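You operate a simulated robot arm through the tools that you are given. There is no shell and no other tool. Be economical: measure what you need, move in short steps, check, and stop when the job is done.

The job below is to be done with a simulated robot arm. You get a single attempt, and the scene is never put back.

## Task
Set the straightener to 195 degrees on its display.
Fine: lay it on the heat mat first, free the plate lock, switch it on, then turn the dial.

The check looks at the end state, three seconds after you hand in, the way a careful person would. Anything else that was tipped, shoved, dropped, spilled or broken makes it a failure.

## Robot
A 6-joint arm with a two-finger parallel gripper, fixed in place. Base frame: the origin is at the foot of the arm, x ahead of it, y to its left, z up; the work surface is at about z = 0.8. Units: m, rad, N and s.
With the tool pointing down near the work surface it reaches from about 0.18 to 0.84 m from the base axis. Its first joint turns from -2.897 to 2.897 rad. Payload 3.91 kg.
The tool frame sits at the grasp point between the pads (the TCP): z along the fingers, y along the line on which they close. The tips reach 0.03 m beyond it. Largest opening 0.11 m; finger width 0.02, thickness 0.01; the body of the gripper, 0.048 by 0.112 m, starts 0.055 m behind the TCP.
Orientation is told as [roll, pitch, yaw] about the base's x, y, z axes, in that order, counted from this pose: with the fingers straight down and closing along the base's y, the tool's x points along the base's -x, its y along +y and its z along -z.

## Interface
- The arm moves only by the tool drive_tool. Its argument "increments" is a list of rows, each an object of numbers (a shift or turn left out is 0, a gripper value left out holds the last): "tx", "ty", "tz": the shift along the tool's x, y, z in mm; "ax", "ay", "az": the turn, a rotation vector about the tool's x, y, z in rad. In form: [{"tx": .., "ty": .., "tz": .., "ax": .., "ay": .., "az": ..}, ...]. A call has 1 to 12 rows; each row is the pose to reach, as a shift and turn from the pose commanded when the call began, along the tool's axes at that moment. "gripper" is the finger opening in mm, from 0 to 110, set as the call begins (left out, the last holds). Rows are played at 5 a second. More than 0.05 m and 0.15 rad between two rows, or a gripper value outside its range, and nothing of the call is played. Where a pose cannot be reached the arm comes as near as it can. A force on the tool above 60 N (or 10 N above the force at the start of the call, whichever is more), or a blocked arm, ends the call early, and 0.2 s more pass. Each finger travels about 0.108 m/s and halts on what it meets, pressing with about 27 N; the grip force reading is that of the motor and also rises with nothing between the fingers. The clock runs only during rows and for 0.2 s after the last one: add rows that repeat a pose to give the fingers time. The reply holds the time, the measured pose of the TCP, the force on the tool along the base axes, the opening and the grip force, in the units named above and with some noise, and new pictures: "views" is both (left out), scene, wrist or none.
- Cameras (640 x 400 px; columns grow to the right, rows downward): "scene" is fixed at [0.3903, -0.6307, 1.5524]; the picture's right is [1.00, 0.08, 0.00], its down [0.03, -0.37, -0.93] and it looks along [-0.08, 0.93, -0.37] (base axes); focal length 345 px, centre (320, 200). "wrist" rides on the gripper at [0.077, 0.007, -0.114] in the tool frame; the picture's right is [-0.09, 1.00, 0.00], its down [-0.80, -0.07, -0.59] and it looks along [-0.59, -0.05, 0.80] (tool axes); focal length 270 px, centre (320, 200). There is no depth. A picture from a camera that has moved, and an enlarged one, comes with that camera's place and axes in the base frame and with its lens. The place of the scene camera against the robot may be out by one fixed shift of up to 0.025 m in any direction.
- raise_lower(by): slides the trunk up (or, below 0, down) by that many m; the arm rides with it, the base frame stays. It gives what a move gives, with no picture.
- zoom(camera, box): a new picture of the part [left, top, right, bottom] of that camera's present view, enlarged. It takes no simulated time.
- hand_in(): hands the job in; it is judged then, once.

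Go step by step. Nothing tells you positions but the pictures and the camera data: compare them with the known pose of the tool, close in by small moves and look again before you grip or let go. The budget is 120 turns and 200 pictures, counting those below and the enlarged ones. Unless the task says otherwise, let go and move clear before handing in, and close with one line.

The tools are called after ">>>" as a command line: name --argument value ..., lists and objects as JSON in quotes. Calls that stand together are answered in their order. drive_tool: Moves the arm, as the interface text tells. Its arguments: {"type":"object","properties":{"increments":{"type":"array","items":{"type":"object","properties":{"tx":{"type":"number"},"ty":{"type":"number"},"tz":{"type":"number"},"ax":{"type":"number"},"ay":{"type":"number"},"az":{"type":"number"}}}},"gripper":{"type":"number"},"views":{"type":"string","enum":["both","scene","wrist","none"]}},"required":["increments"]} The other tools are called the same way: raise_lower (by) slides the trunk up or down; zoom (camera, box) takes an enlarged picture of a part of a camera's view; hand_in () hands the job in.

At the start:

```text
t: 0.0
eef_pos: [-0.082, 0.4548, 1.1027]
orientation: [-0.001, -0.001, 0.001]
force: [-0.5, -0.3, 0.2]
gripper_width: 0.1099
gripper_force: 0.1
trunk travel left (down, up): [-0.4, 0.14]
```

scene: 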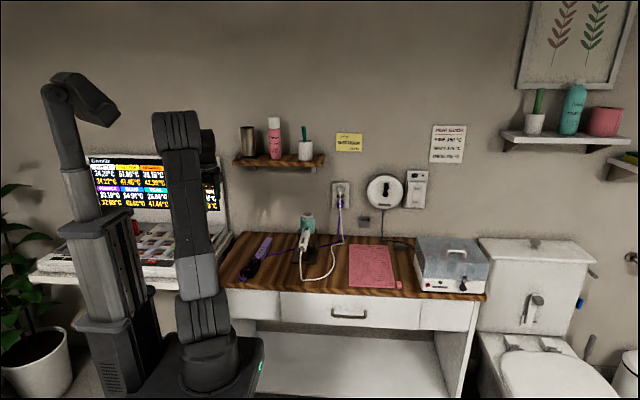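
wrist: 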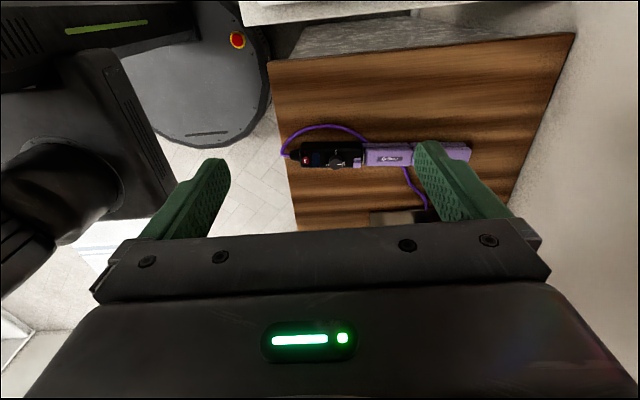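

I see a counter with a purple/black straightener on the left, a pink mat in the middle, and a toaster-like box at the right. I'll zoom in for details first.

>>> zoom --camera "scene" --box '[220, 170, 420, 295]'

>>> zoom --camera "wrist" --box '[270, 110, 490, 247]'

>>> zoom --camera "scene" --box '[320, 110, 500, 222]'

```text
3.20 times, centred on (320, 232) of scene
camera zoom: at [0.3903, -0.6307, 1.5524], right [1.0, 0.08, 0.0], down [0.03, -0.37, -0.93], along [-0.08, 0.93, -0.37], focal length 1104 px, centre (320, 96)
```

zoom: 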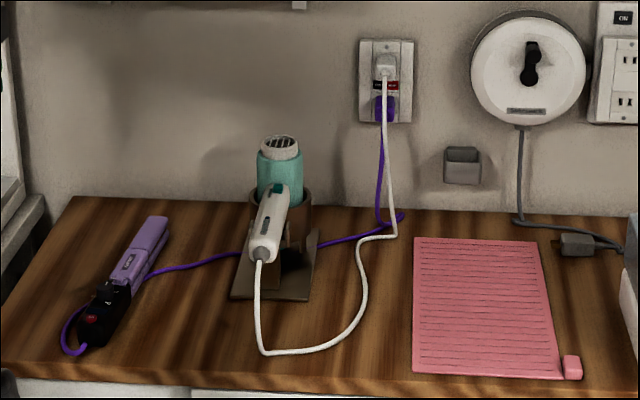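

```text
2.91 times, centred on (380, 178) of wrist
camera zoom: at [-0.1595, 0.4629, 1.2179], right [0.09, 1.0, 0.0], down [0.8, -0.07, 0.59], along [0.59, -0.05, -0.8], focal length 786 px, centre (146, 262)
```

zoom: 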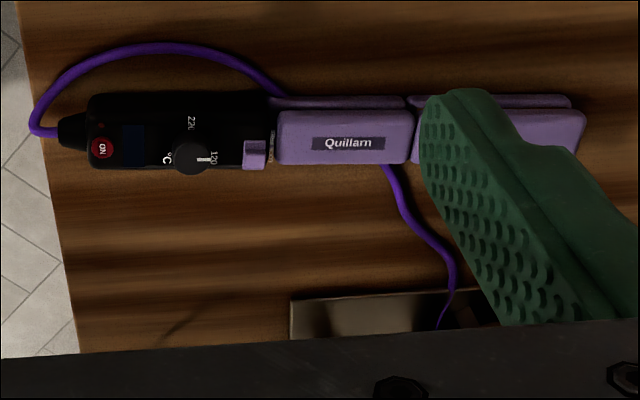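

```text
3.56 times, centred on (410, 166) of scene
camera zoom: at [0.3903, -0.6307, 1.5524], right [1.0, 0.08, 0.0], down [0.03, -0.37, -0.93], along [-0.08, 0.93, -0.37], focal length 1226 px, centre (0, 321)
```

zoom: 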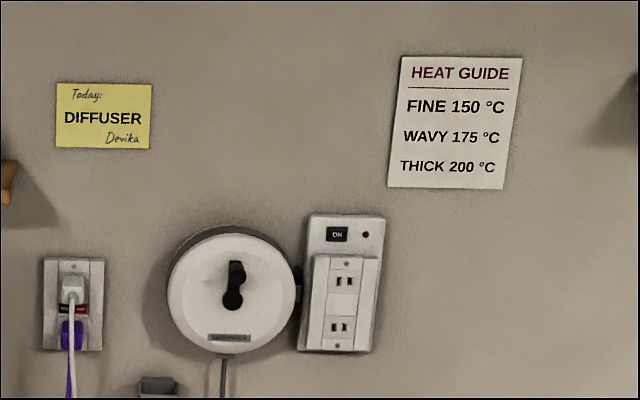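

The straightener lies along y at about x 0.04–0.07, y 0.41–0.69, with its controls near y 0.42–0.50. The mat is about x 0.41–0.56, y 0.42–0.73. I'll turn the gripper to close across the body and hover above its middle.

>>> drive_tool --increments '[{"tx": -13, "ty": 8, "tz": 0, "az": -0.1333}, {"tx": -26, "ty": 16, "tz": 0, "az": -0.2666}, {"tx": -39, "ty": 24, "tz": 0, "az": -0.4}, {"tx": -52, "ty": 32, "tz": 0, "az": -0.5332}, {"tx": -65, "ty": 40, "tz": 0, "az": -0.6665}, {"tx": -78, "ty": 48, "tz": 10, "az": -0.8}, {"tx": -91, "ty": 56, "tz": 20, "az": -0.933}, {"tx": -104, "ty": 64, "tz": 30, "az": -1.066}, {"tx": -117, "ty": 72, "tz": 40, "az": -1.2}, {"tx": -130, "ty": 80, "tz": 50, "az": -1.333}, {"tx": -141, "ty": 88, "tz": 60, "az": -1.466}, {"tx": -141, "ty": 88, "tz": 60, "az": -1.466}]'

>>> zoom --camera "scene" --box '[320, 175, 370, 206]'

```text
t: 2.6
eef_pos: [0.0574, 0.5438, 1.043]
orientation: [0.0, 0.001, 1.466]
force: [-0.1, 0.8, 0.4]
gripper_width: 0.1101
gripper_force: 0.0
trunk travel left (down, up): [-0.4, 0.14]
camera wrist: at [0.0425, 0.4693, 1.1577], right [-0.98, 0.19, 0.0], down [0.15, 0.79, 0.59], along [0.11, 0.58, -0.8], focal length 270 px, centre (320, 200)
```

scene: 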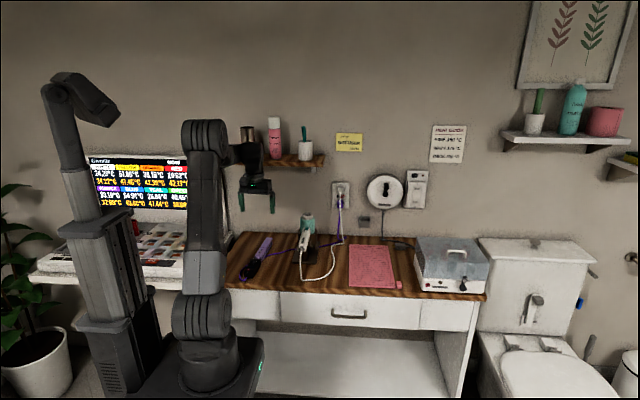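
wrist: 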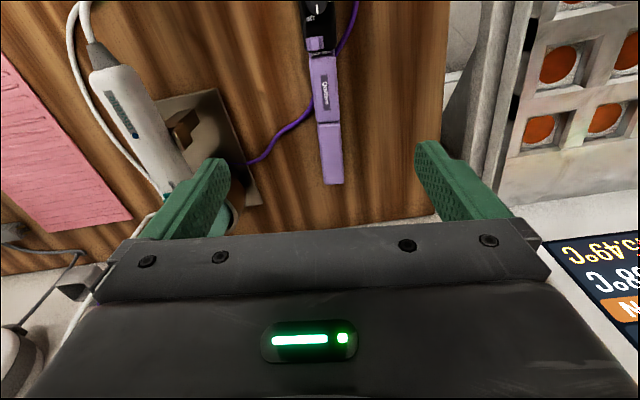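

```text
12.80 times, centred on (345, 190) of scene
camera zoom: at [0.3903, -0.6307, 1.5524], right [1.0, 0.08, 0.0], down [0.03, -0.37, -0.93], along [-0.08, 0.93, -0.37], focal length 4414 px, centre (0, 322)
```

zoom: 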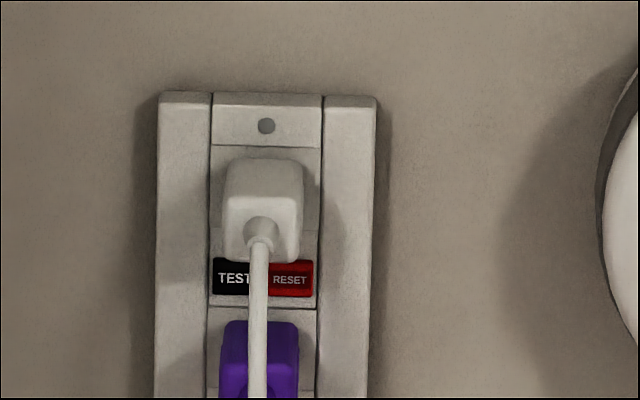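

The body centreline is near x 0.052 at y 0.545. I'll narrow the fingers a bit and descend partway to check.

>>> drive_tool --increments '[{"ty": 5, "tz": 40}, {"ty": 5, "tz": 80}, {"ty": 5, "tz": 120}, {"ty": 5, "tz": 150}, {"ty": 5, "tz": 150}]' --gripper 80

>>> zoom --camera "scene" --box '[220, 200, 320, 262]'

```text
t: 3.8
eef_pos: [0.0508, 0.5439, 0.8937]
orientation: [0.0, -0.001, 1.466]
force: [0.3, -0.1, 0.0]
gripper_width: 0.0801
gripper_force: 0.1
trunk travel left (down, up): [-0.4, 0.14]
camera wrist: at [0.0358, 0.4692, 1.0079], right [-0.98, 0.19, 0.0], down [0.15, 0.79, 0.59], along [0.11, 0.58, -0.8], focal length 270 px, centre (320, 200)
```

scene: 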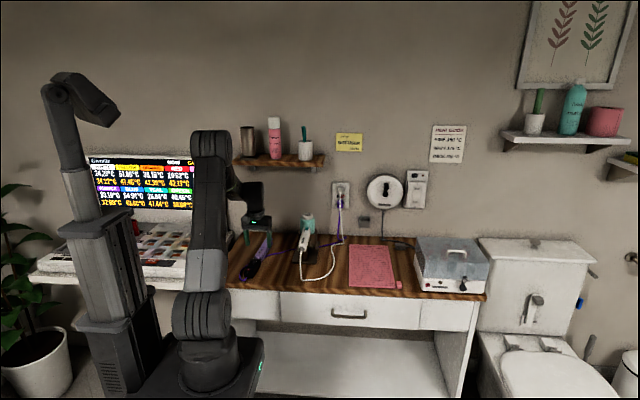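
wrist: 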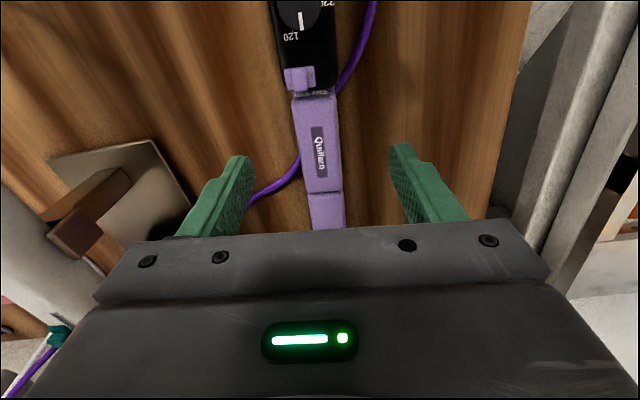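

```text
6.40 times, centred on (270, 231) of scene
camera zoom: at [0.3903, -0.6307, 1.5524], right [1.0, 0.08, 0.0], down [0.03, -0.37, -0.93], along [-0.08, 0.93, -0.37], focal length 2207 px, centre (640, 2)
```

zoom: 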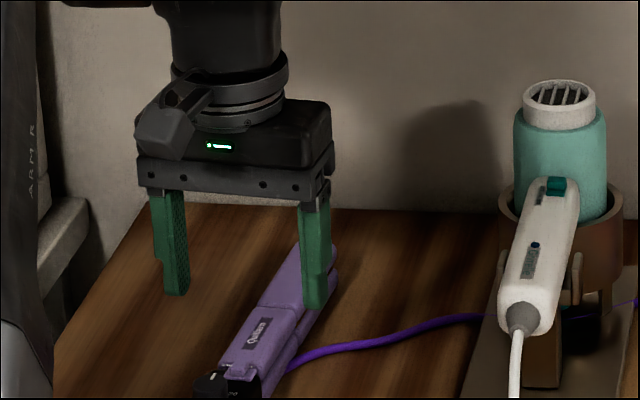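

Fingers straddle the body well. I'll descend to z≈0.84 and check.

>>> drive_tool --increments '[{"tz": 20}, {"tz": 40}, {"tz": 54}, {"tz": 54}]'

>>> zoom --camera "scene" --box '[220, 200, 320, 262]'

```text
t: 4.8
eef_pos: [0.0528, 0.5429, 0.8403]
orientation: [0.0, -0.001, 1.466]
force: [0.4, 0.2, -0.6]
gripper_width: 0.0802
gripper_force: 0.0
trunk travel left (down, up): [-0.4, 0.14]
camera wrist: at [0.0376, 0.4685, 0.9544], right [-0.98, 0.19, 0.0], down [0.15, 0.79, 0.59], along [0.11, 0.58, -0.8], focal length 270 px, centre (320, 200)
```

scene: 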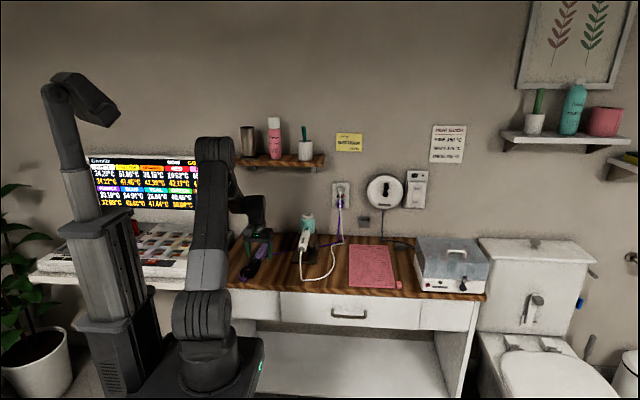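
wrist: 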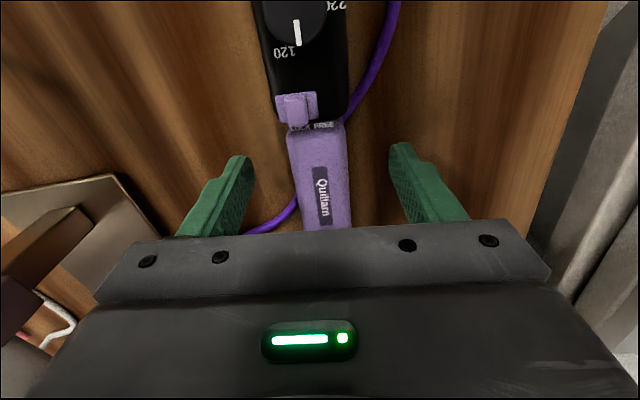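

```text
6.40 times, centred on (270, 231) of scene
camera zoom: at [0.3903, -0.6307, 1.5524], right [1.0, 0.08, 0.0], down [0.03, -0.37, -0.93], along [-0.08, 0.93, -0.37], focal length 2207 px, centre (640, 2)
```

zoom: 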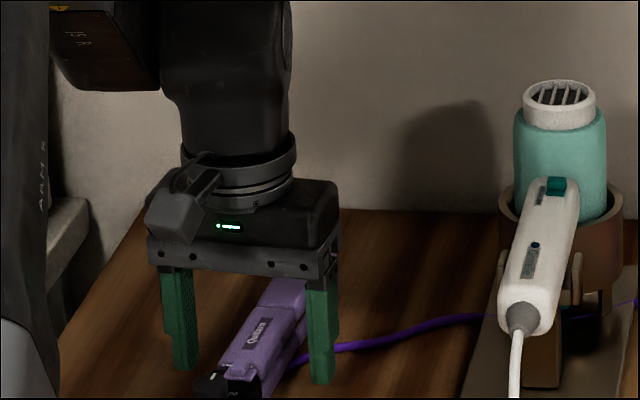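

The lock slider has "LOCK / FREE" labels, and it's set at LOCK. The fingers straddle the body, so I'll close now.

>>> drive_tool --increments '[{}, {}, {}, {}, {}]' --gripper 10

```text
t: 6.0
eef_pos: [0.0514, 0.543, 0.8398]
orientation: [-0.001, 0.0, 1.467]
force: [-0.3, -0.4, -0.2]
gripper_width: 0.0302
gripper_force: 27.2
trunk travel left (down, up): [-0.4, 0.14]
camera wrist: at [0.0376, 0.4685, 0.9547], right [-0.98, 0.19, 0.0], down [0.15, 0.79, 0.59], along [0.11, 0.58, -0.8], focal length 270 px, centre (320, 200)
```

scene: 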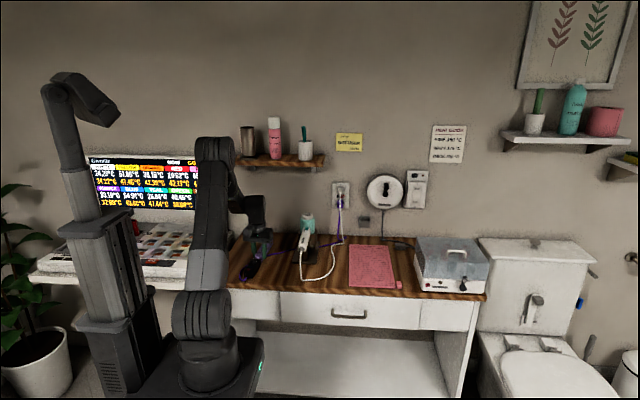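
wrist: 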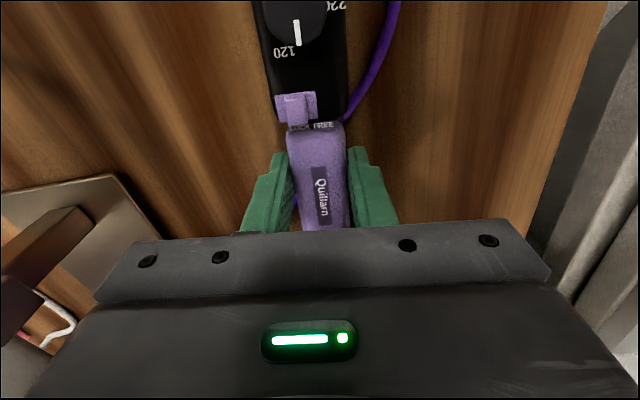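

Gripped at 30 mm. Lift straight up gently while checking that it comes along.

>>> drive_tool --increments '[{"tz": -15}, {"tz": -35}, {"tz": -60, "tx": 10}, {"tz": -85, "tx": 25}, {"tz": -110, "tx": 40}, {"tz": -135, "tx": 55}, {"tz": -160, "tx": 70}, {"tz": -185, "tx": 85}, {"tz": -210, "tx": 100}, {"tz": -220, "tx": 110}]'

>>> zoom --camera "scene" --box '[200, 140, 400, 265]'

```text
t: 8.2
eef_pos: [0.0422, 0.4339, 1.0581]
orientation: [-0.001, -0.001, 1.467]
force: [1.0, -0.3, -3.4]
gripper_width: 0.03
gripper_force: 27.2
trunk travel left (down, up): [-0.4, 0.14]
camera wrist: at [0.0269, 0.3592, 1.1734], right [-0.98, 0.19, 0.0], down [0.15, 0.79, 0.59], along [0.11, 0.58, -0.8], focal length 270 px, centre (320, 200)
```

scene: 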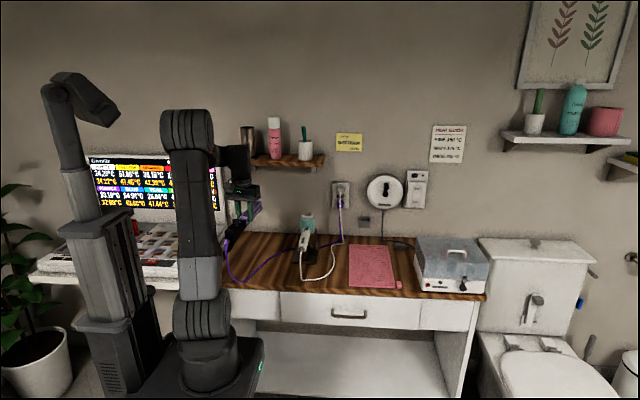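
wrist: 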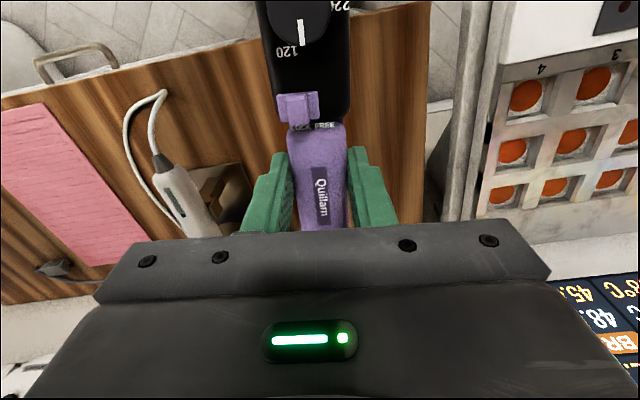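

```text
3.20 times, centred on (300, 202) of scene
camera zoom: at [0.3903, -0.6307, 1.5524], right [1.0, 0.08, 0.0], down [0.03, -0.37, -0.93], along [-0.08, 0.93, -0.37], focal length 1104 px, centre (384, 192)
```

zoom: 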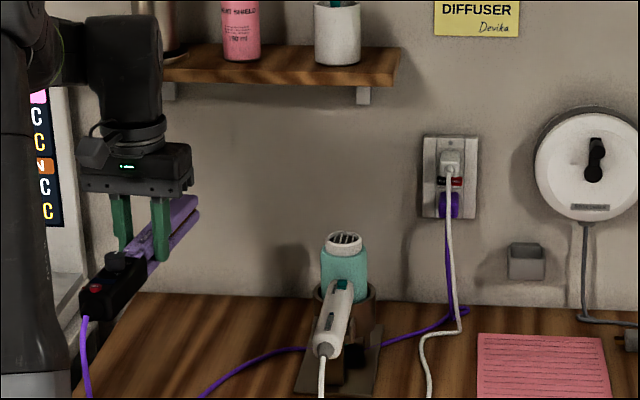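

It's held level, and the cord follows. Now I'll carry it across, above the dryer, to over the mat and square it up with y.

>>> drive_tool --increments '[{"tx": -2, "ty": -20, "tz": -15}, {"tx": -6, "ty": -60, "tz": -30}, {"tx": -10, "ty": -100, "tz": -30}, {"tx": -15, "ty": -140, "tz": -30}, {"tx": -19, "ty": -180, "tz": -30}, {"tx": -23, "ty": -220, "tz": -30}, {"tx": -27, "ty": -260, "tz": -30, "az": -0.02}, {"tx": -32, "ty": -300, "tz": -30, "az": -0.04}, {"tx": -36, "ty": -340, "tz": -30, "az": -0.06}, {"tx": -40, "ty": -380, "tz": -30, "az": -0.08}, {"tx": -44, "ty": -415, "tz": -30, "az": -0.1}, {"tx": -46, "ty": -440, "tz": -30, "az": -0.105}]'

>>> zoom --camera "scene" --box '[220, 140, 440, 300]'

```text
t: 10.8
eef_pos: [0.4855, 0.4337, 1.0889]
orientation: [0.001, 0.002, 1.571]
force: [0.0, -1.3, -3.8]
gripper_width: 0.0294
gripper_force: 27.1
trunk travel left (down, up): [-0.4, 0.14]
camera wrist: at [0.4784, 0.3579, 1.2035], right [-1.0, 0.09, 0.0], down [0.07, 0.8, 0.59], along [0.05, 0.59, -0.8], focal length 270 px, centre (320, 200)
```

scene: 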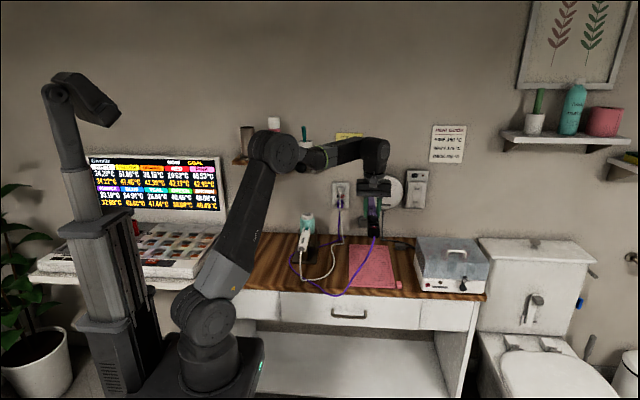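
wrist: 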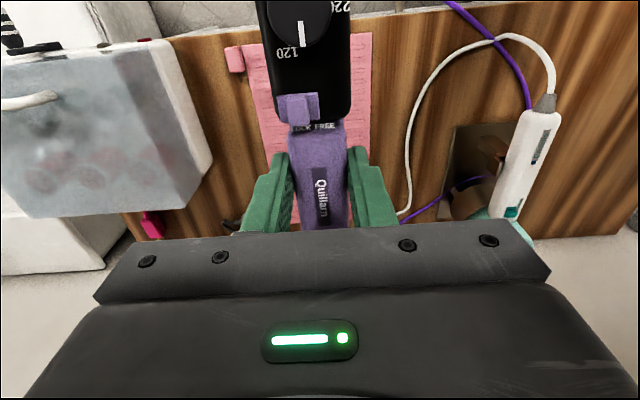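

```text
2.50 times, centred on (330, 220) of scene
camera zoom: at [0.3903, -0.6307, 1.5524], right [1.0, 0.08, 0.0], down [0.03, -0.37, -0.93], along [-0.08, 0.93, -0.37], focal length 862 px, centre (295, 150)
```

zoom: 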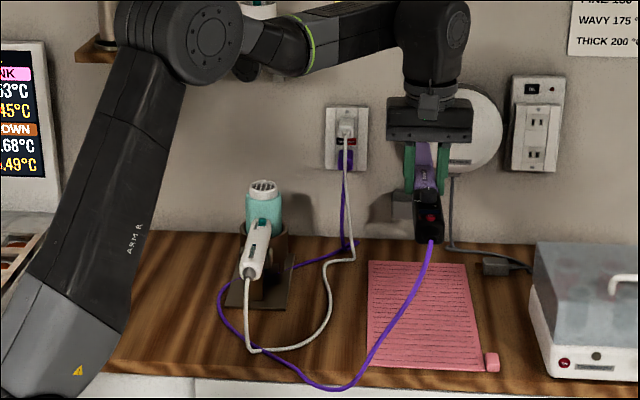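

By the wrist view the mat spans roughly x 0.414–0.585, y 0.397–0.70, with its centre near (0.499, 0.55). I'll move over that and descend to hover.

>>> drive_tool --increments '[{"tx": -25, "ty": -4, "tz": 0}, {"tx": -50, "ty": -8, "tz": 15}, {"tx": -75, "ty": -12, "tz": 40}, {"tx": -95, "ty": -13.5, "tz": 75}, {"tx": -111, "ty": -13.5, "tz": 110}, {"tx": -111, "ty": -13.5, "tz": 145}, {"tx": -111, "ty": -13.5, "tz": 180}, {"tx": -111, "ty": -13.5, "tz": 205}, {"tx": -111, "ty": -13.5, "tz": 205}]'

>>> zoom --camera "scene" --box '[320, 180, 450, 300]'

```text
t: 12.8
eef_pos: [0.4986, 0.5454, 0.8844]
orientation: [0.001, 0.0, 1.572]
force: [0.0, 0.1, -4.4]
gripper_width: 0.03
gripper_force: 27.1
trunk travel left (down, up): [-0.4, 0.14]
camera wrist: at [0.4908, 0.468, 0.9984], right [-1.0, 0.09, 0.0], down [0.07, 0.8, 0.59], along [0.05, 0.59, -0.8], focal length 270 px, centre (320, 200)
```

scene: 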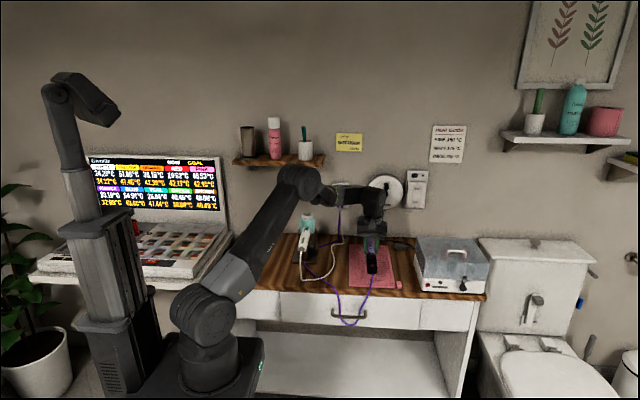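
wrist: 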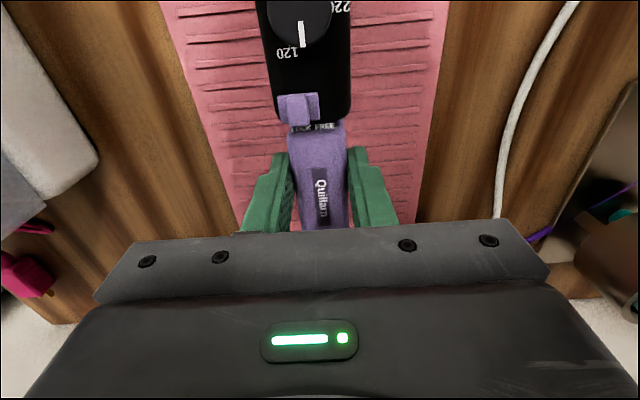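

```text
3.33 times, centred on (385, 240) of scene
camera zoom: at [0.3903, -0.6307, 1.5524], right [1.0, 0.08, 0.0], down [0.03, -0.37, -0.93], along [-0.08, 0.93, -0.37], focal length 1150 px, centre (103, 67)
```

zoom: 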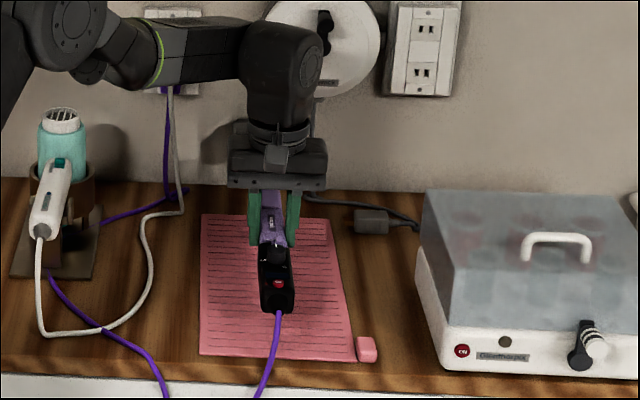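

Well centred over the mat. Lowering to contact.

>>> drive_tool --increments '[{"tz": 12}, {"tz": 24}, {"tz": 32}, {"tz": 36}, {"tz": 38}, {"tz": 38}]'

>>> zoom --camera "scene" --box '[355, 220, 410, 290]'

```text
t: 14.2
eef_pos: [0.4975, 0.546, 0.8457]
orientation: [0.0, 0.001, 1.57]
force: [-0.1, -1.8, -2.4]
gripper_width: 0.03
gripper_force: 26.6
trunk travel left (down, up): [-0.4, 0.14]
camera wrist: at [0.4907, 0.4691, 0.9603], right [-1.0, 0.09, 0.0], down [0.07, 0.8, 0.59], along [0.05, 0.59, -0.8], focal length 270 px, centre (320, 200)
```

scene: 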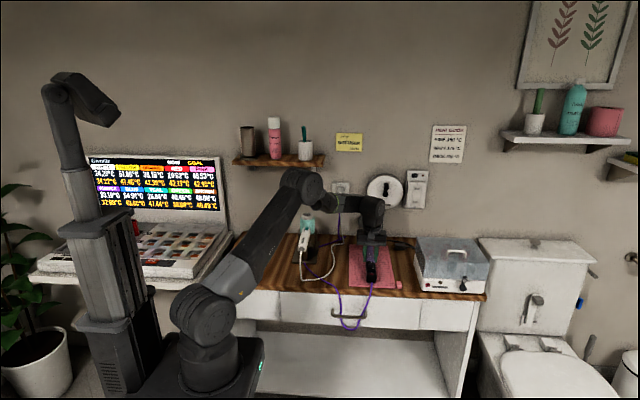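
wrist: 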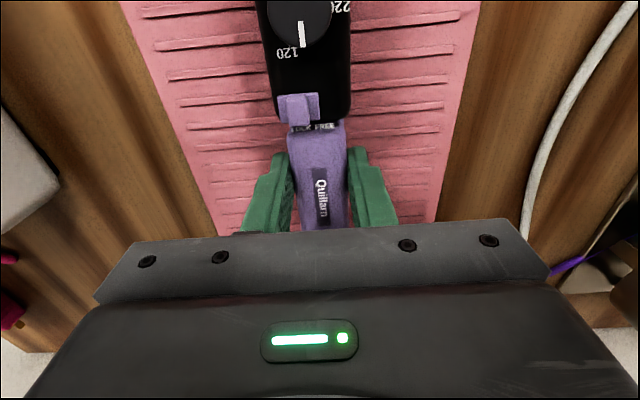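

```text
5.71 times, centred on (382, 255) of scene
camera zoom: at [0.3903, -0.6307, 1.5524], right [1.0, 0.08, 0.0], down [0.03, -0.37, -0.93], along [-0.08, 0.93, -0.37], focal length 1971 px, centre (-37, -114)
```

zoom: 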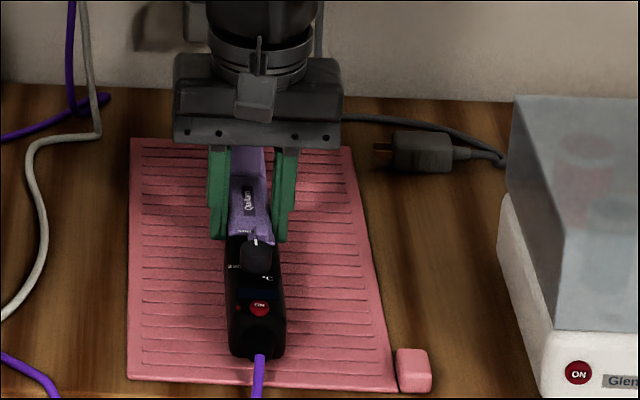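

It's partly supported now; I'll lower in small steps until the mat carries it.

>>> drive_tool --increments '[{"tz": 1}, {"tz": 2}, {"tz": 2}]' --views "none"

```text
t: 15.0
eef_pos: [0.4981, 0.545, 0.8447]
orientation: [-0.001, -0.001, 1.57]
force: [0.7, 2.8, 5.1]
gripper_width: 0.0299
gripper_force: 27.2
trunk travel left (down, up): [-0.4, 0.14]
```

It rests on the mat. Release and rise to view it.

>>> drive_tool --increments '[{}, {}, {}, {"tz": -30}, {"tz": -65, "tx": 20}, {"tz": -100, "tx": 45}, {"tz": -120, "tx": 65}, {"tz": -120, "tx": 65}]' --gripper 70

>>> zoom --camera "wrist" --box '[200, 0, 440, 150]'

>>> zoom --camera "scene" --box '[340, 220, 420, 290]'

```text
t: 16.8
eef_pos: [0.4987, 0.4792, 0.9639]
orientation: [0.0, 0.0, 1.572]
force: [0.6, 0.1, 0.5]
gripper_width: 0.0697
gripper_force: 0.1
trunk travel left (down, up): [-0.4, 0.14]
camera wrist: at [0.4922, 0.4041, 1.0791], right [-1.0, 0.09, 0.0], down [0.07, 0.8, 0.59], along [0.05, 0.59, -0.8], focal length 270 px, centre (320, 200)
```

scene: 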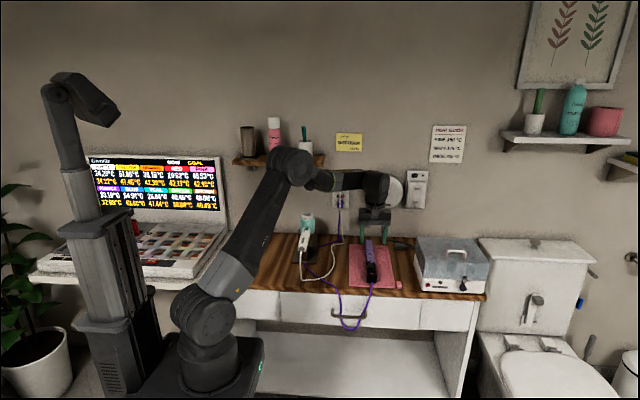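
wrist: 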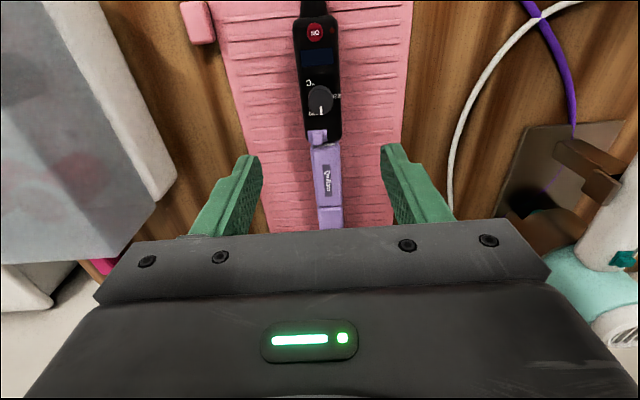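

```text
2.67 times, centred on (320, 75) of wrist
camera zoom: at [0.4922, 0.4041, 1.0791], right [-1.0, 0.09, 0.0], down [0.07, 0.8, 0.59], along [0.05, 0.59, -0.8], focal length 721 px, centre (320, 533)
```

zoom: 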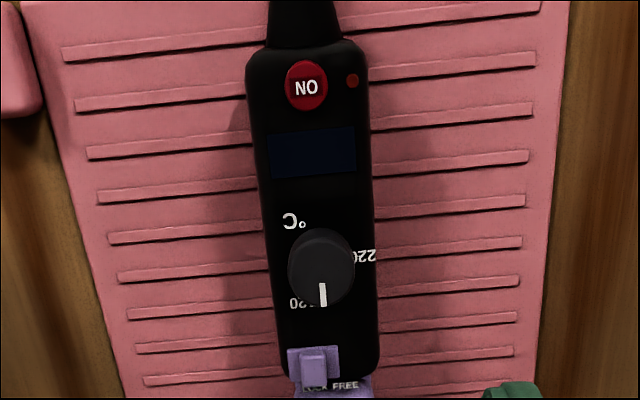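

```text
5.71 times, centred on (380, 255) of scene
camera zoom: at [0.3903, -0.6307, 1.5524], right [1.0, 0.08, 0.0], down [0.03, -0.37, -0.93], along [-0.08, 0.93, -0.37], focal length 1971 px, centre (-23, -114)
```

zoom: 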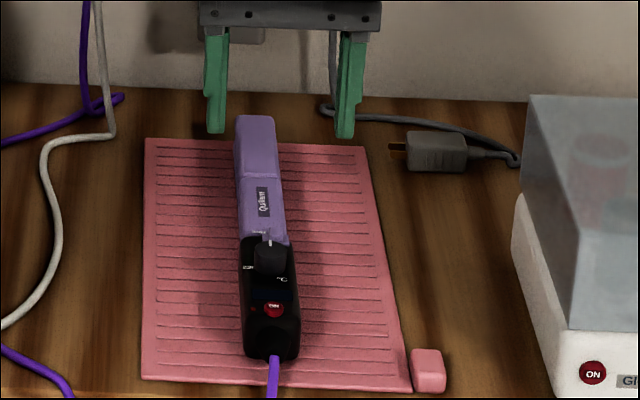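

The straightener lies on the mat. The lock slider is near (0.503, 0.504), and its FREE side is toward −x. I'll hover over it for a close look.

>>> drive_tool --increments '[{"tx": -12, "ty": -2, "tz": 20}, {"tx": -25, "ty": -4, "tz": 45}, {"tx": -25, "ty": -4, "tz": 65}, {"tx": -25, "ty": -4, "tz": 65}]' --gripper 20 --views "none"

>>> zoom --camera "wrist" --box '[240, 60, 400, 240]'

>>> zoom --camera "scene" --box '[350, 225, 400, 285]'

```text
t: 17.8
eef_pos: [0.5019, 0.5056, 0.8998]
orientation: [0.0, 0.001, 1.57]
force: [0.5, -0.3, 0.4]
gripper_width: 0.0201
gripper_force: 0.2
trunk travel left (down, up): [-0.4, 0.14]
```

```text
2.22 times, centred on (320, 150) of wrist
camera zoom: at [0.4955, 0.4298, 1.0139], right [-1.0, 0.09, 0.0], down [0.07, 0.8, 0.59], along [0.05, 0.59, -0.8], focal length 601 px, centre (320, 311)
```

zoom: 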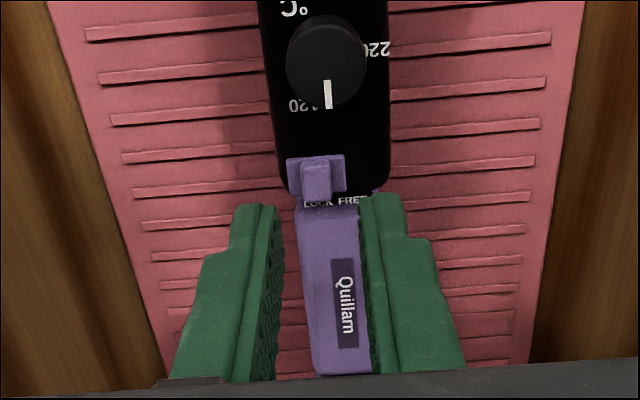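

```text
6.67 times, centred on (375, 255) of scene
camera zoom: at [0.3903, -0.6307, 1.5524], right [1.0, 0.08, 0.0], down [0.03, -0.37, -0.93], along [-0.08, 0.93, -0.37], focal length 2299 px, centre (-47, -167)
```

zoom: 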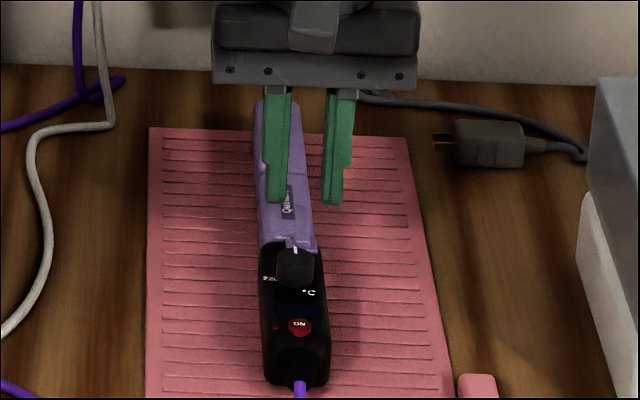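

The tips are directly over the slider, about 16 mm across against a slider about 17 mm wide. I'll step down slowly, straddling it, and watch the force.

>>> drive_tool --increments '[{"tz": 6, "tx": 1}, {"tz": 12, "tx": 1}, {"tz": 15, "tx": 1}, {"tz": 17, "tx": 1}, {"tz": 19, "tx": 1}, {"tz": 20, "tx": 1}, {"tz": 20, "tx": 1}]' --gripper 21 --views "none"

>>> zoom --camera "wrist" --box '[260, 90, 380, 200]'

>>> zoom --camera "scene" --box '[350, 235, 390, 275]'

```text
t: 19.4
eef_pos: [0.5019, 0.5034, 0.8797]
orientation: [0.001, 0.002, 1.571]
force: [-0.1, -0.3, 0.1]
gripper_width: 0.0212
gripper_force: 0.1
trunk travel left (down, up): [-0.4, 0.14]
```

```text
3.64 times, centred on (320, 145) of wrist
camera zoom: at [0.4953, 0.4277, 0.9939], right [-1.0, 0.09, 0.0], down [0.07, 0.8, 0.59], along [0.05, 0.59, -0.8], focal length 983 px, centre (320, 400)
```

zoom: 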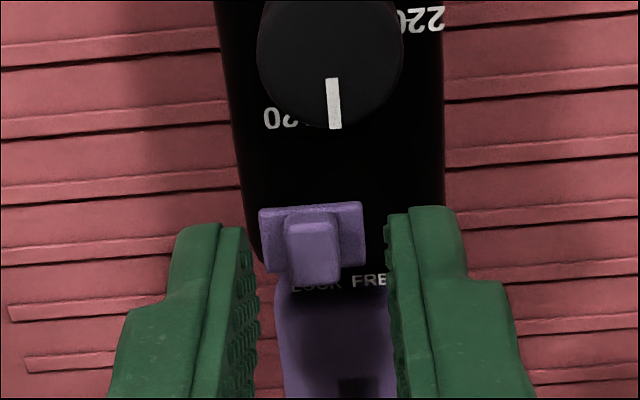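

```text
10.00 times, centred on (370, 255) of scene
camera zoom: at [0.3903, -0.6307, 1.5524], right [1.0, 0.08, 0.0], down [0.03, -0.37, -0.93], along [-0.08, 0.93, -0.37], focal length 3449 px, centre (-180, -350)
```

zoom: 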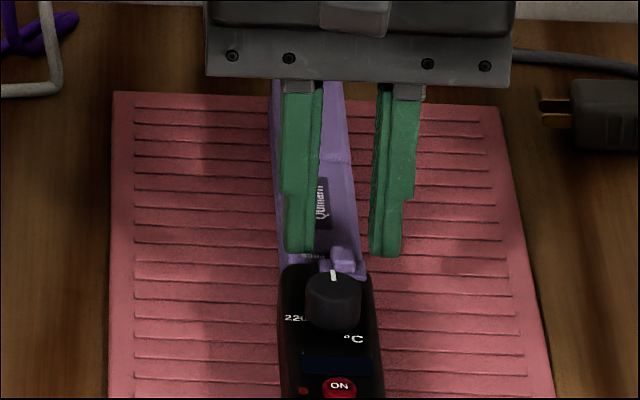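

Tips are at z≈0.85 and still free. I'll continue down in millimetre steps.

>>> drive_tool --increments '[{"ty": -1, "tz": 1}, {"ty": -1, "tz": 2}, {"ty": -1, "tz": 3}, {"ty": -1, "tz": 4}, {"ty": -1, "tz": 5}, {"ty": -1, "tz": 5}]' --views "none"

>>> zoom --camera "wrist" --box '[260, 90, 380, 200]'

>>> zoom --camera "scene" --box '[355, 240, 385, 270]'

```text
t: 20.8
eef_pos: [0.5025, 0.5043, 0.8741]
orientation: [0.001, -0.001, 1.569]
force: [0.1, 0.4, -0.3]
gripper_width: 0.0211
gripper_force: 0.0
trunk travel left (down, up): [-0.4, 0.14]
```

```text
3.64 times, centred on (320, 145) of wrist
camera zoom: at [0.4963, 0.4279, 0.9889], right [-1.0, 0.09, 0.0], down [0.07, 0.8, 0.59], along [0.05, 0.59, -0.8], focal length 983 px, centre (320, 400)
```

zoom: 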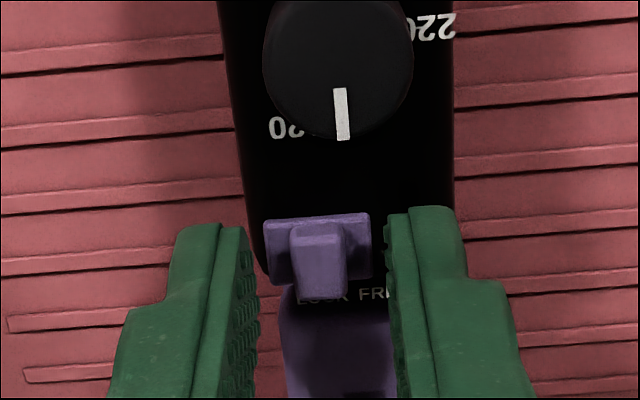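

```text
13.33 times, centred on (370, 255) of scene
camera zoom: at [0.3903, -0.6307, 1.5524], right [1.0, 0.08, 0.0], down [0.03, -0.37, -0.93], along [-0.08, 0.93, -0.37], focal length 4598 px, centre (-347, -533)
```

zoom: 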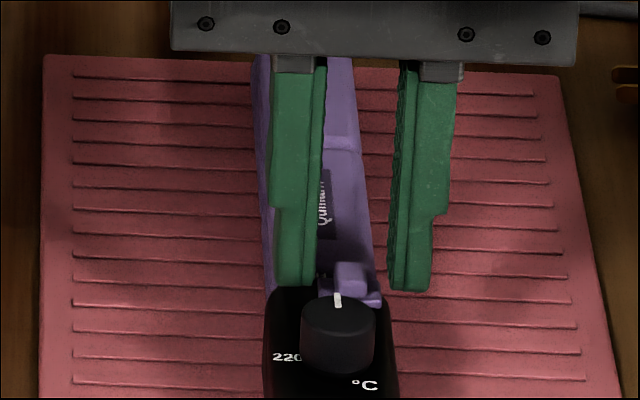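

Still free; tips are at about 0.844. Continue down.

>>> drive_tool --increments '[{"tz": 1}, {"tz": 2}, {"tz": 3}, {"tz": 4}, {"tz": 5}, {"tz": 6}, {"tz": 6}]' --views "none"

>>> zoom --camera "wrist" --box '[260, 90, 380, 200]'

>>> zoom --camera "scene" --box '[355, 240, 385, 270]'

```text
t: 22.4
eef_pos: [0.5035, 0.5042, 0.8685]
orientation: [0.0, -0.001, 1.571]
force: [-0.9, 0.8, 3.9]
gripper_width: 0.0208
gripper_force: 0.0
trunk travel left (down, up): [-0.4, 0.14]
```

```text
3.64 times, centred on (320, 145) of wrist
camera zoom: at [0.4963, 0.4274, 0.9836], right [-1.0, 0.09, 0.0], down [0.07, 0.8, 0.59], along [0.05, 0.59, -0.8], focal length 983 px, centre (320, 400)
```

zoom: 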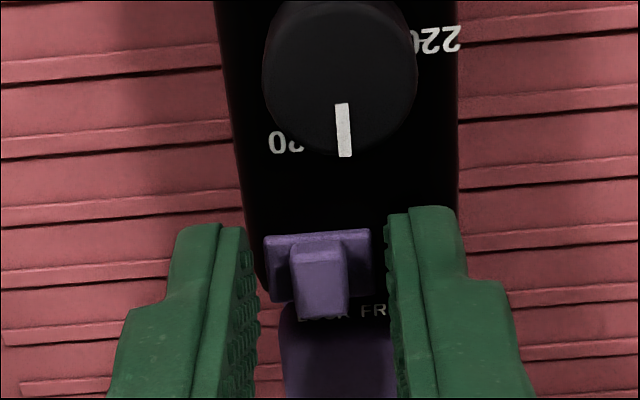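

```text
13.33 times, centred on (370, 255) of scene
camera zoom: at [0.3903, -0.6307, 1.5524], right [1.0, 0.08, 0.0], down [0.03, -0.37, -0.93], along [-0.08, 0.93, -0.37], focal length 4598 px, centre (-347, -533)
```

zoom: 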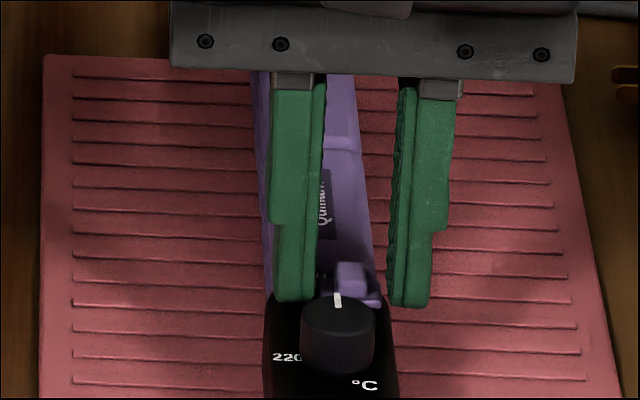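

Contact with the body top at a tip height of about 0.8385. I'll raise 1.5 mm and push the slider toward −x in small steps.

>>> drive_tool --increments '[{"tz": -2}, {"tz": -2, "ty": 2}, {"tz": -2, "ty": 4}, {"tz": -2, "ty": 6}, {"tz": -2, "ty": 8}, {"tz": -2, "ty": 8}]' --views "none"

>>> zoom --camera "wrist" --box '[260, 90, 380, 200]'

>>> zoom --camera "scene" --box '[340, 220, 420, 290]'

```text
t: 23.8
eef_pos: [0.4951, 0.5036, 0.8699]
orientation: [0.003, -0.002, 1.569]
force: [1.6, -0.3, -0.2]
gripper_width: 0.0214
gripper_force: 0.2
trunk travel left (down, up): [-0.4, 0.14]
```

```text
3.64 times, centred on (320, 145) of wrist
camera zoom: at [0.4882, 0.4278, 0.9847], right [-1.0, 0.09, 0.0], down [0.07, 0.8, 0.59], along [0.05, 0.59, -0.8], focal length 983 px, centre (320, 400)
```

zoom: 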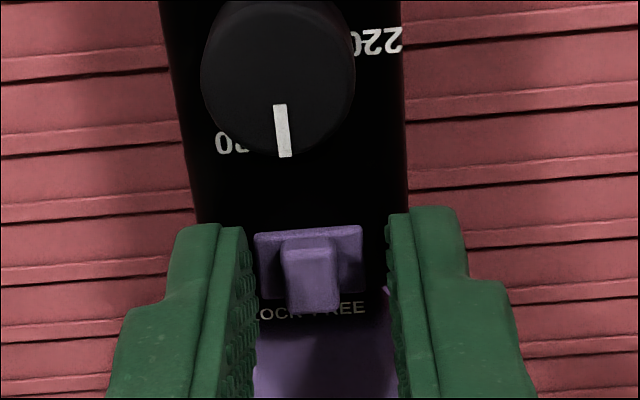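

```text
5.71 times, centred on (380, 255) of scene
camera zoom: at [0.3903, -0.6307, 1.5524], right [1.0, 0.08, 0.0], down [0.03, -0.37, -0.93], along [-0.08, 0.93, -0.37], focal length 1971 px, centre (-23, -114)
```

zoom: 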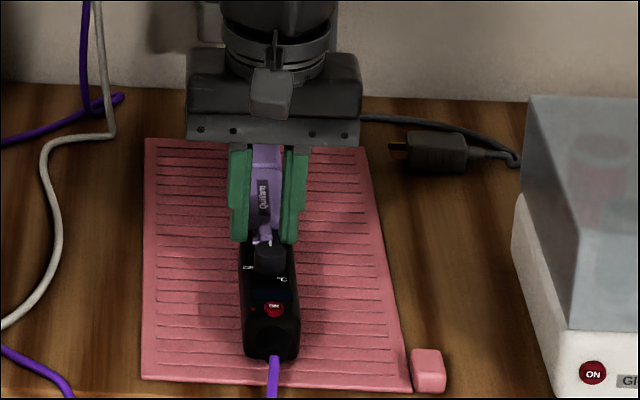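

The slider is moving and the body stays put. Push further.

>>> drive_tool --increments '[{"ty": 1.5}, {"ty": 3}, {"ty": 4.5}, {"ty": 6}, {"ty": 6}]' --views "none"

>>> zoom --camera "wrist" --box '[260, 90, 380, 200]'

```text
t: 25.0
eef_pos: [0.4891, 0.5048, 0.8708]
orientation: [-0.001, 0.0, 1.57]
force: [1.7, 0.9, 0.9]
gripper_width: 0.0222
gripper_force: 1.2
trunk travel left (down, up): [-0.4, 0.14]
```

```text
3.64 times, centred on (320, 145) of wrist
camera zoom: at [0.4824, 0.4272, 0.9856], right [-1.0, 0.09, 0.0], down [0.07, 0.8, 0.59], along [0.05, 0.59, -0.8], focal length 983 px, centre (320, 400)
```

zoom: 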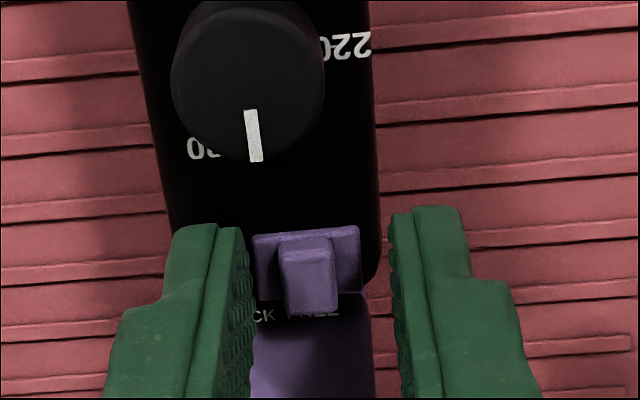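

The slider appears to have reached the FREE end, since the body moved about 2 mm. Back off and rise to look.

>>> drive_tool --increments '[{"ty": -4}, {"ty": -4, "tz": -15}, {"ty": -4, "tz": -45, "tx": 10}, {"ty": -4, "tz": -80, "tx": 25}, {"ty": -4, "tz": -80, "tx": 25}]' --views "none"

>>> zoom --camera "wrist" --box '[200, 0, 440, 150]'

>>> zoom --camera "scene" --box '[340, 220, 420, 290]'

```text
t: 26.2
eef_pos: [0.4919, 0.4788, 0.9496]
orientation: [0.001, -0.001, 1.569]
force: [0.0, -0.8, 0.3]
gripper_width: 0.0211
gripper_force: 0.0
trunk travel left (down, up): [-0.4, 0.14]
```

```text
2.67 times, centred on (320, 75) of wrist
camera zoom: at [0.4846, 0.4022, 1.0657], right [-1.0, 0.09, 0.0], down [0.07, 0.8, 0.59], along [0.05, 0.59, -0.8], focal length 721 px, centre (320, 533)
```

zoom: 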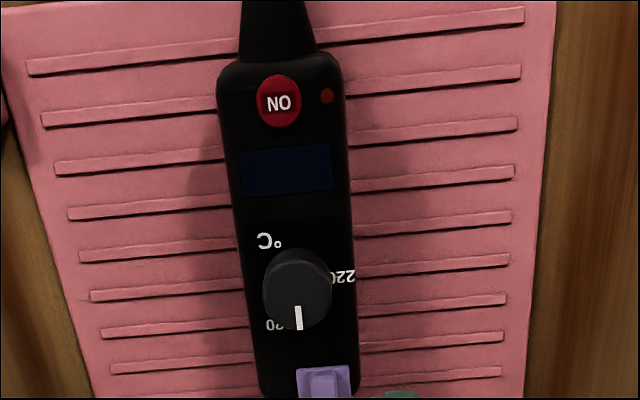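

```text
5.71 times, centred on (380, 255) of scene
camera zoom: at [0.3903, -0.6307, 1.5524], right [1.0, 0.08, 0.0], down [0.03, -0.37, -0.93], along [-0.08, 0.93, -0.37], focal length 1971 px, centre (-23, -114)
```

zoom: 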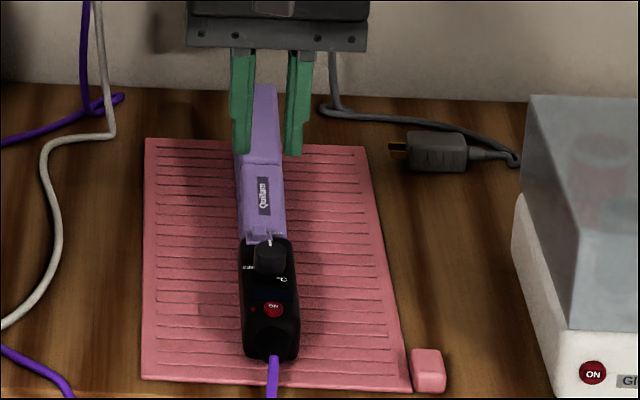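

The plates sprang open, so the lock is free. Next is the ON button near (0.497, 0.423). I'll close the fingers and hover above it.

>>> drive_tool --increments '[{"tx": 30, "ty": -5, "tz": 10}, {"tx": 56, "ty": -5, "tz": 30}, {"tx": 56, "ty": -5, "tz": 55}, {"tx": 56, "ty": -5, "tz": 60}, {"tx": 56, "ty": -5, "tz": 60}]' --gripper 0 --views "none"

>>> zoom --camera "wrist" --box '[240, 80, 400, 220]'

>>> zoom --camera "scene" --box '[350, 240, 400, 290]'

```text
t: 27.4
eef_pos: [0.4975, 0.4229, 0.8899]
orientation: [0.0, -0.001, 1.57]
force: [-0.4, 0.4, -0.9]
gripper_width: 0.0001
gripper_force: 26.9
trunk travel left (down, up): [-0.4, 0.14]
```

```text
2.86 times, centred on (320, 150) of wrist
camera zoom: at [0.4907, 0.3469, 1.0045], right [-1.0, 0.09, 0.0], down [0.07, 0.8, 0.59], along [0.05, 0.59, -0.8], focal length 772 px, centre (320, 343)
```

zoom: 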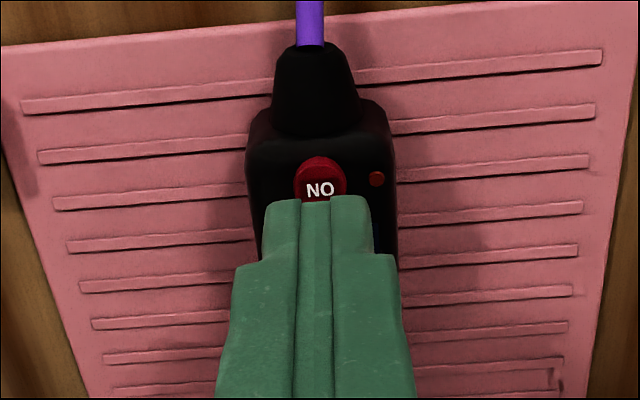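

```text
8.00 times, centred on (375, 265) of scene
camera zoom: at [0.3903, -0.6307, 1.5524], right [1.0, 0.08, 0.0], down [0.03, -0.37, -0.93], along [-0.08, 0.93, -0.37], focal length 2759 px, centre (-120, -320)
```

zoom: 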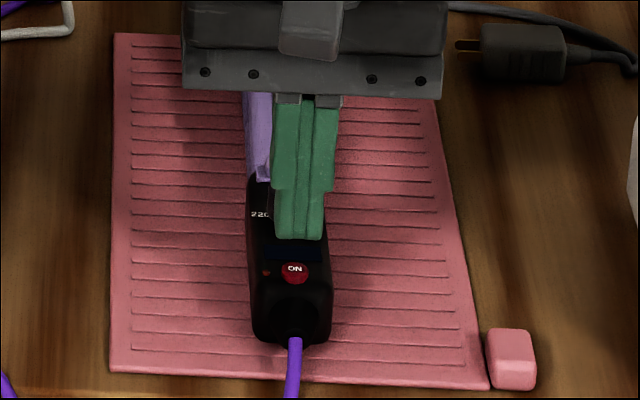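

Aligned with the button. Descend slowly to press it.

>>> drive_tool --increments '[{"tz": 8, "tx": 1}, {"tz": 12, "tx": 1}, {"tz": 14, "tx": 1}, {"tz": 16, "tx": 1}, {"tz": 17, "tx": 1}, {"tz": 18, "tx": 1}, {"tz": 19, "tx": 1}]' --views "none"

>>> zoom --camera "wrist" --box '[240, 80, 400, 220]'

>>> zoom --camera "scene" --box '[350, 240, 400, 290]'

```text
t: 29.0
eef_pos: [0.4998, 0.4232, 0.8708]
orientation: [-0.001, 0.0, 1.569]
force: [-0.5, 0.0, 0.7]
gripper_width: 0.0
gripper_force: 27.1
trunk travel left (down, up): [-0.4, 0.14]
```

```text
2.86 times, centred on (320, 150) of wrist
camera zoom: at [0.4916, 0.3463, 0.9859], right [-1.0, 0.09, 0.0], down [0.07, 0.8, 0.59], along [0.05, 0.59, -0.8], focal length 772 px, centre (320, 343)
```

zoom: 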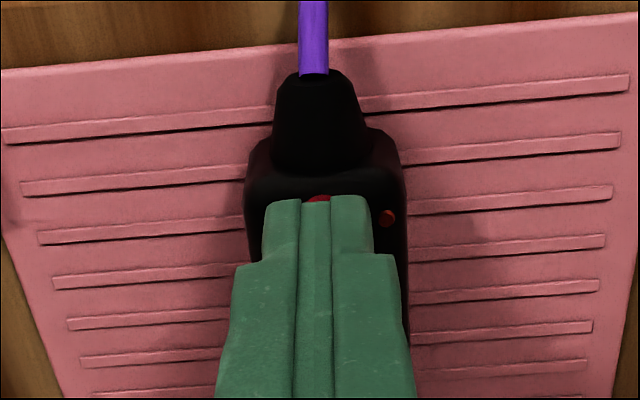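

```text
8.00 times, centred on (375, 265) of scene
camera zoom: at [0.3903, -0.6307, 1.5524], right [1.0, 0.08, 0.0], down [0.03, -0.37, -0.93], along [-0.08, 0.93, -0.37], focal length 2759 px, centre (-120, -320)
```

zoom: 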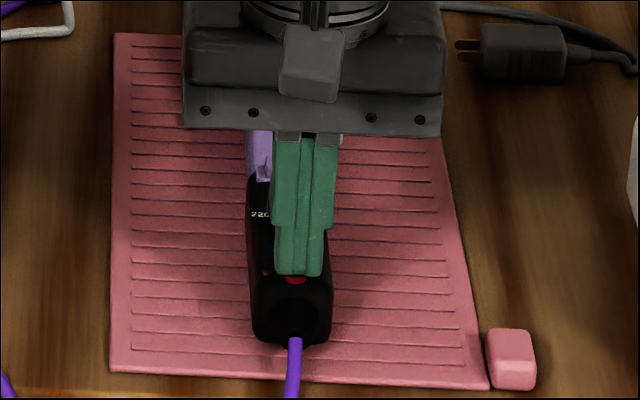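

Nearly touching. Press a few more millimetres.

>>> drive_tool --increments '[{"tz": 1, "tx": 1}, {"tz": 2, "tx": 1}, {"tz": 3, "tx": 1}, {"tz": 4, "tx": 1}]' --views "none"

>>> zoom --camera "wrist" --box '[240, 80, 400, 220]'

```text
t: 30.0
eef_pos: [0.4987, 0.4214, 0.8688]
orientation: [-0.003, -0.002, 1.571]
force: [2.1, 2.0, 13.6]
gripper_width: 0.0
gripper_force: 26.8
trunk travel left (down, up): [-0.4, 0.14]
```

```text
2.86 times, centred on (320, 150) of wrist
camera zoom: at [0.4909, 0.345, 0.9834], right [-1.0, 0.09, 0.0], down [0.07, 0.8, 0.6], along [0.05, 0.59, -0.8], focal length 772 px, centre (320, 343)
```

zoom: 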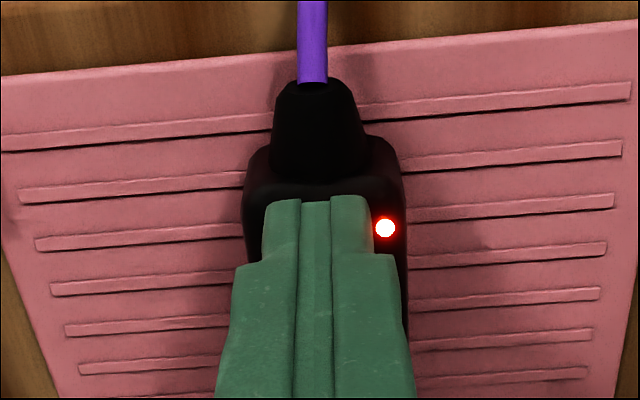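

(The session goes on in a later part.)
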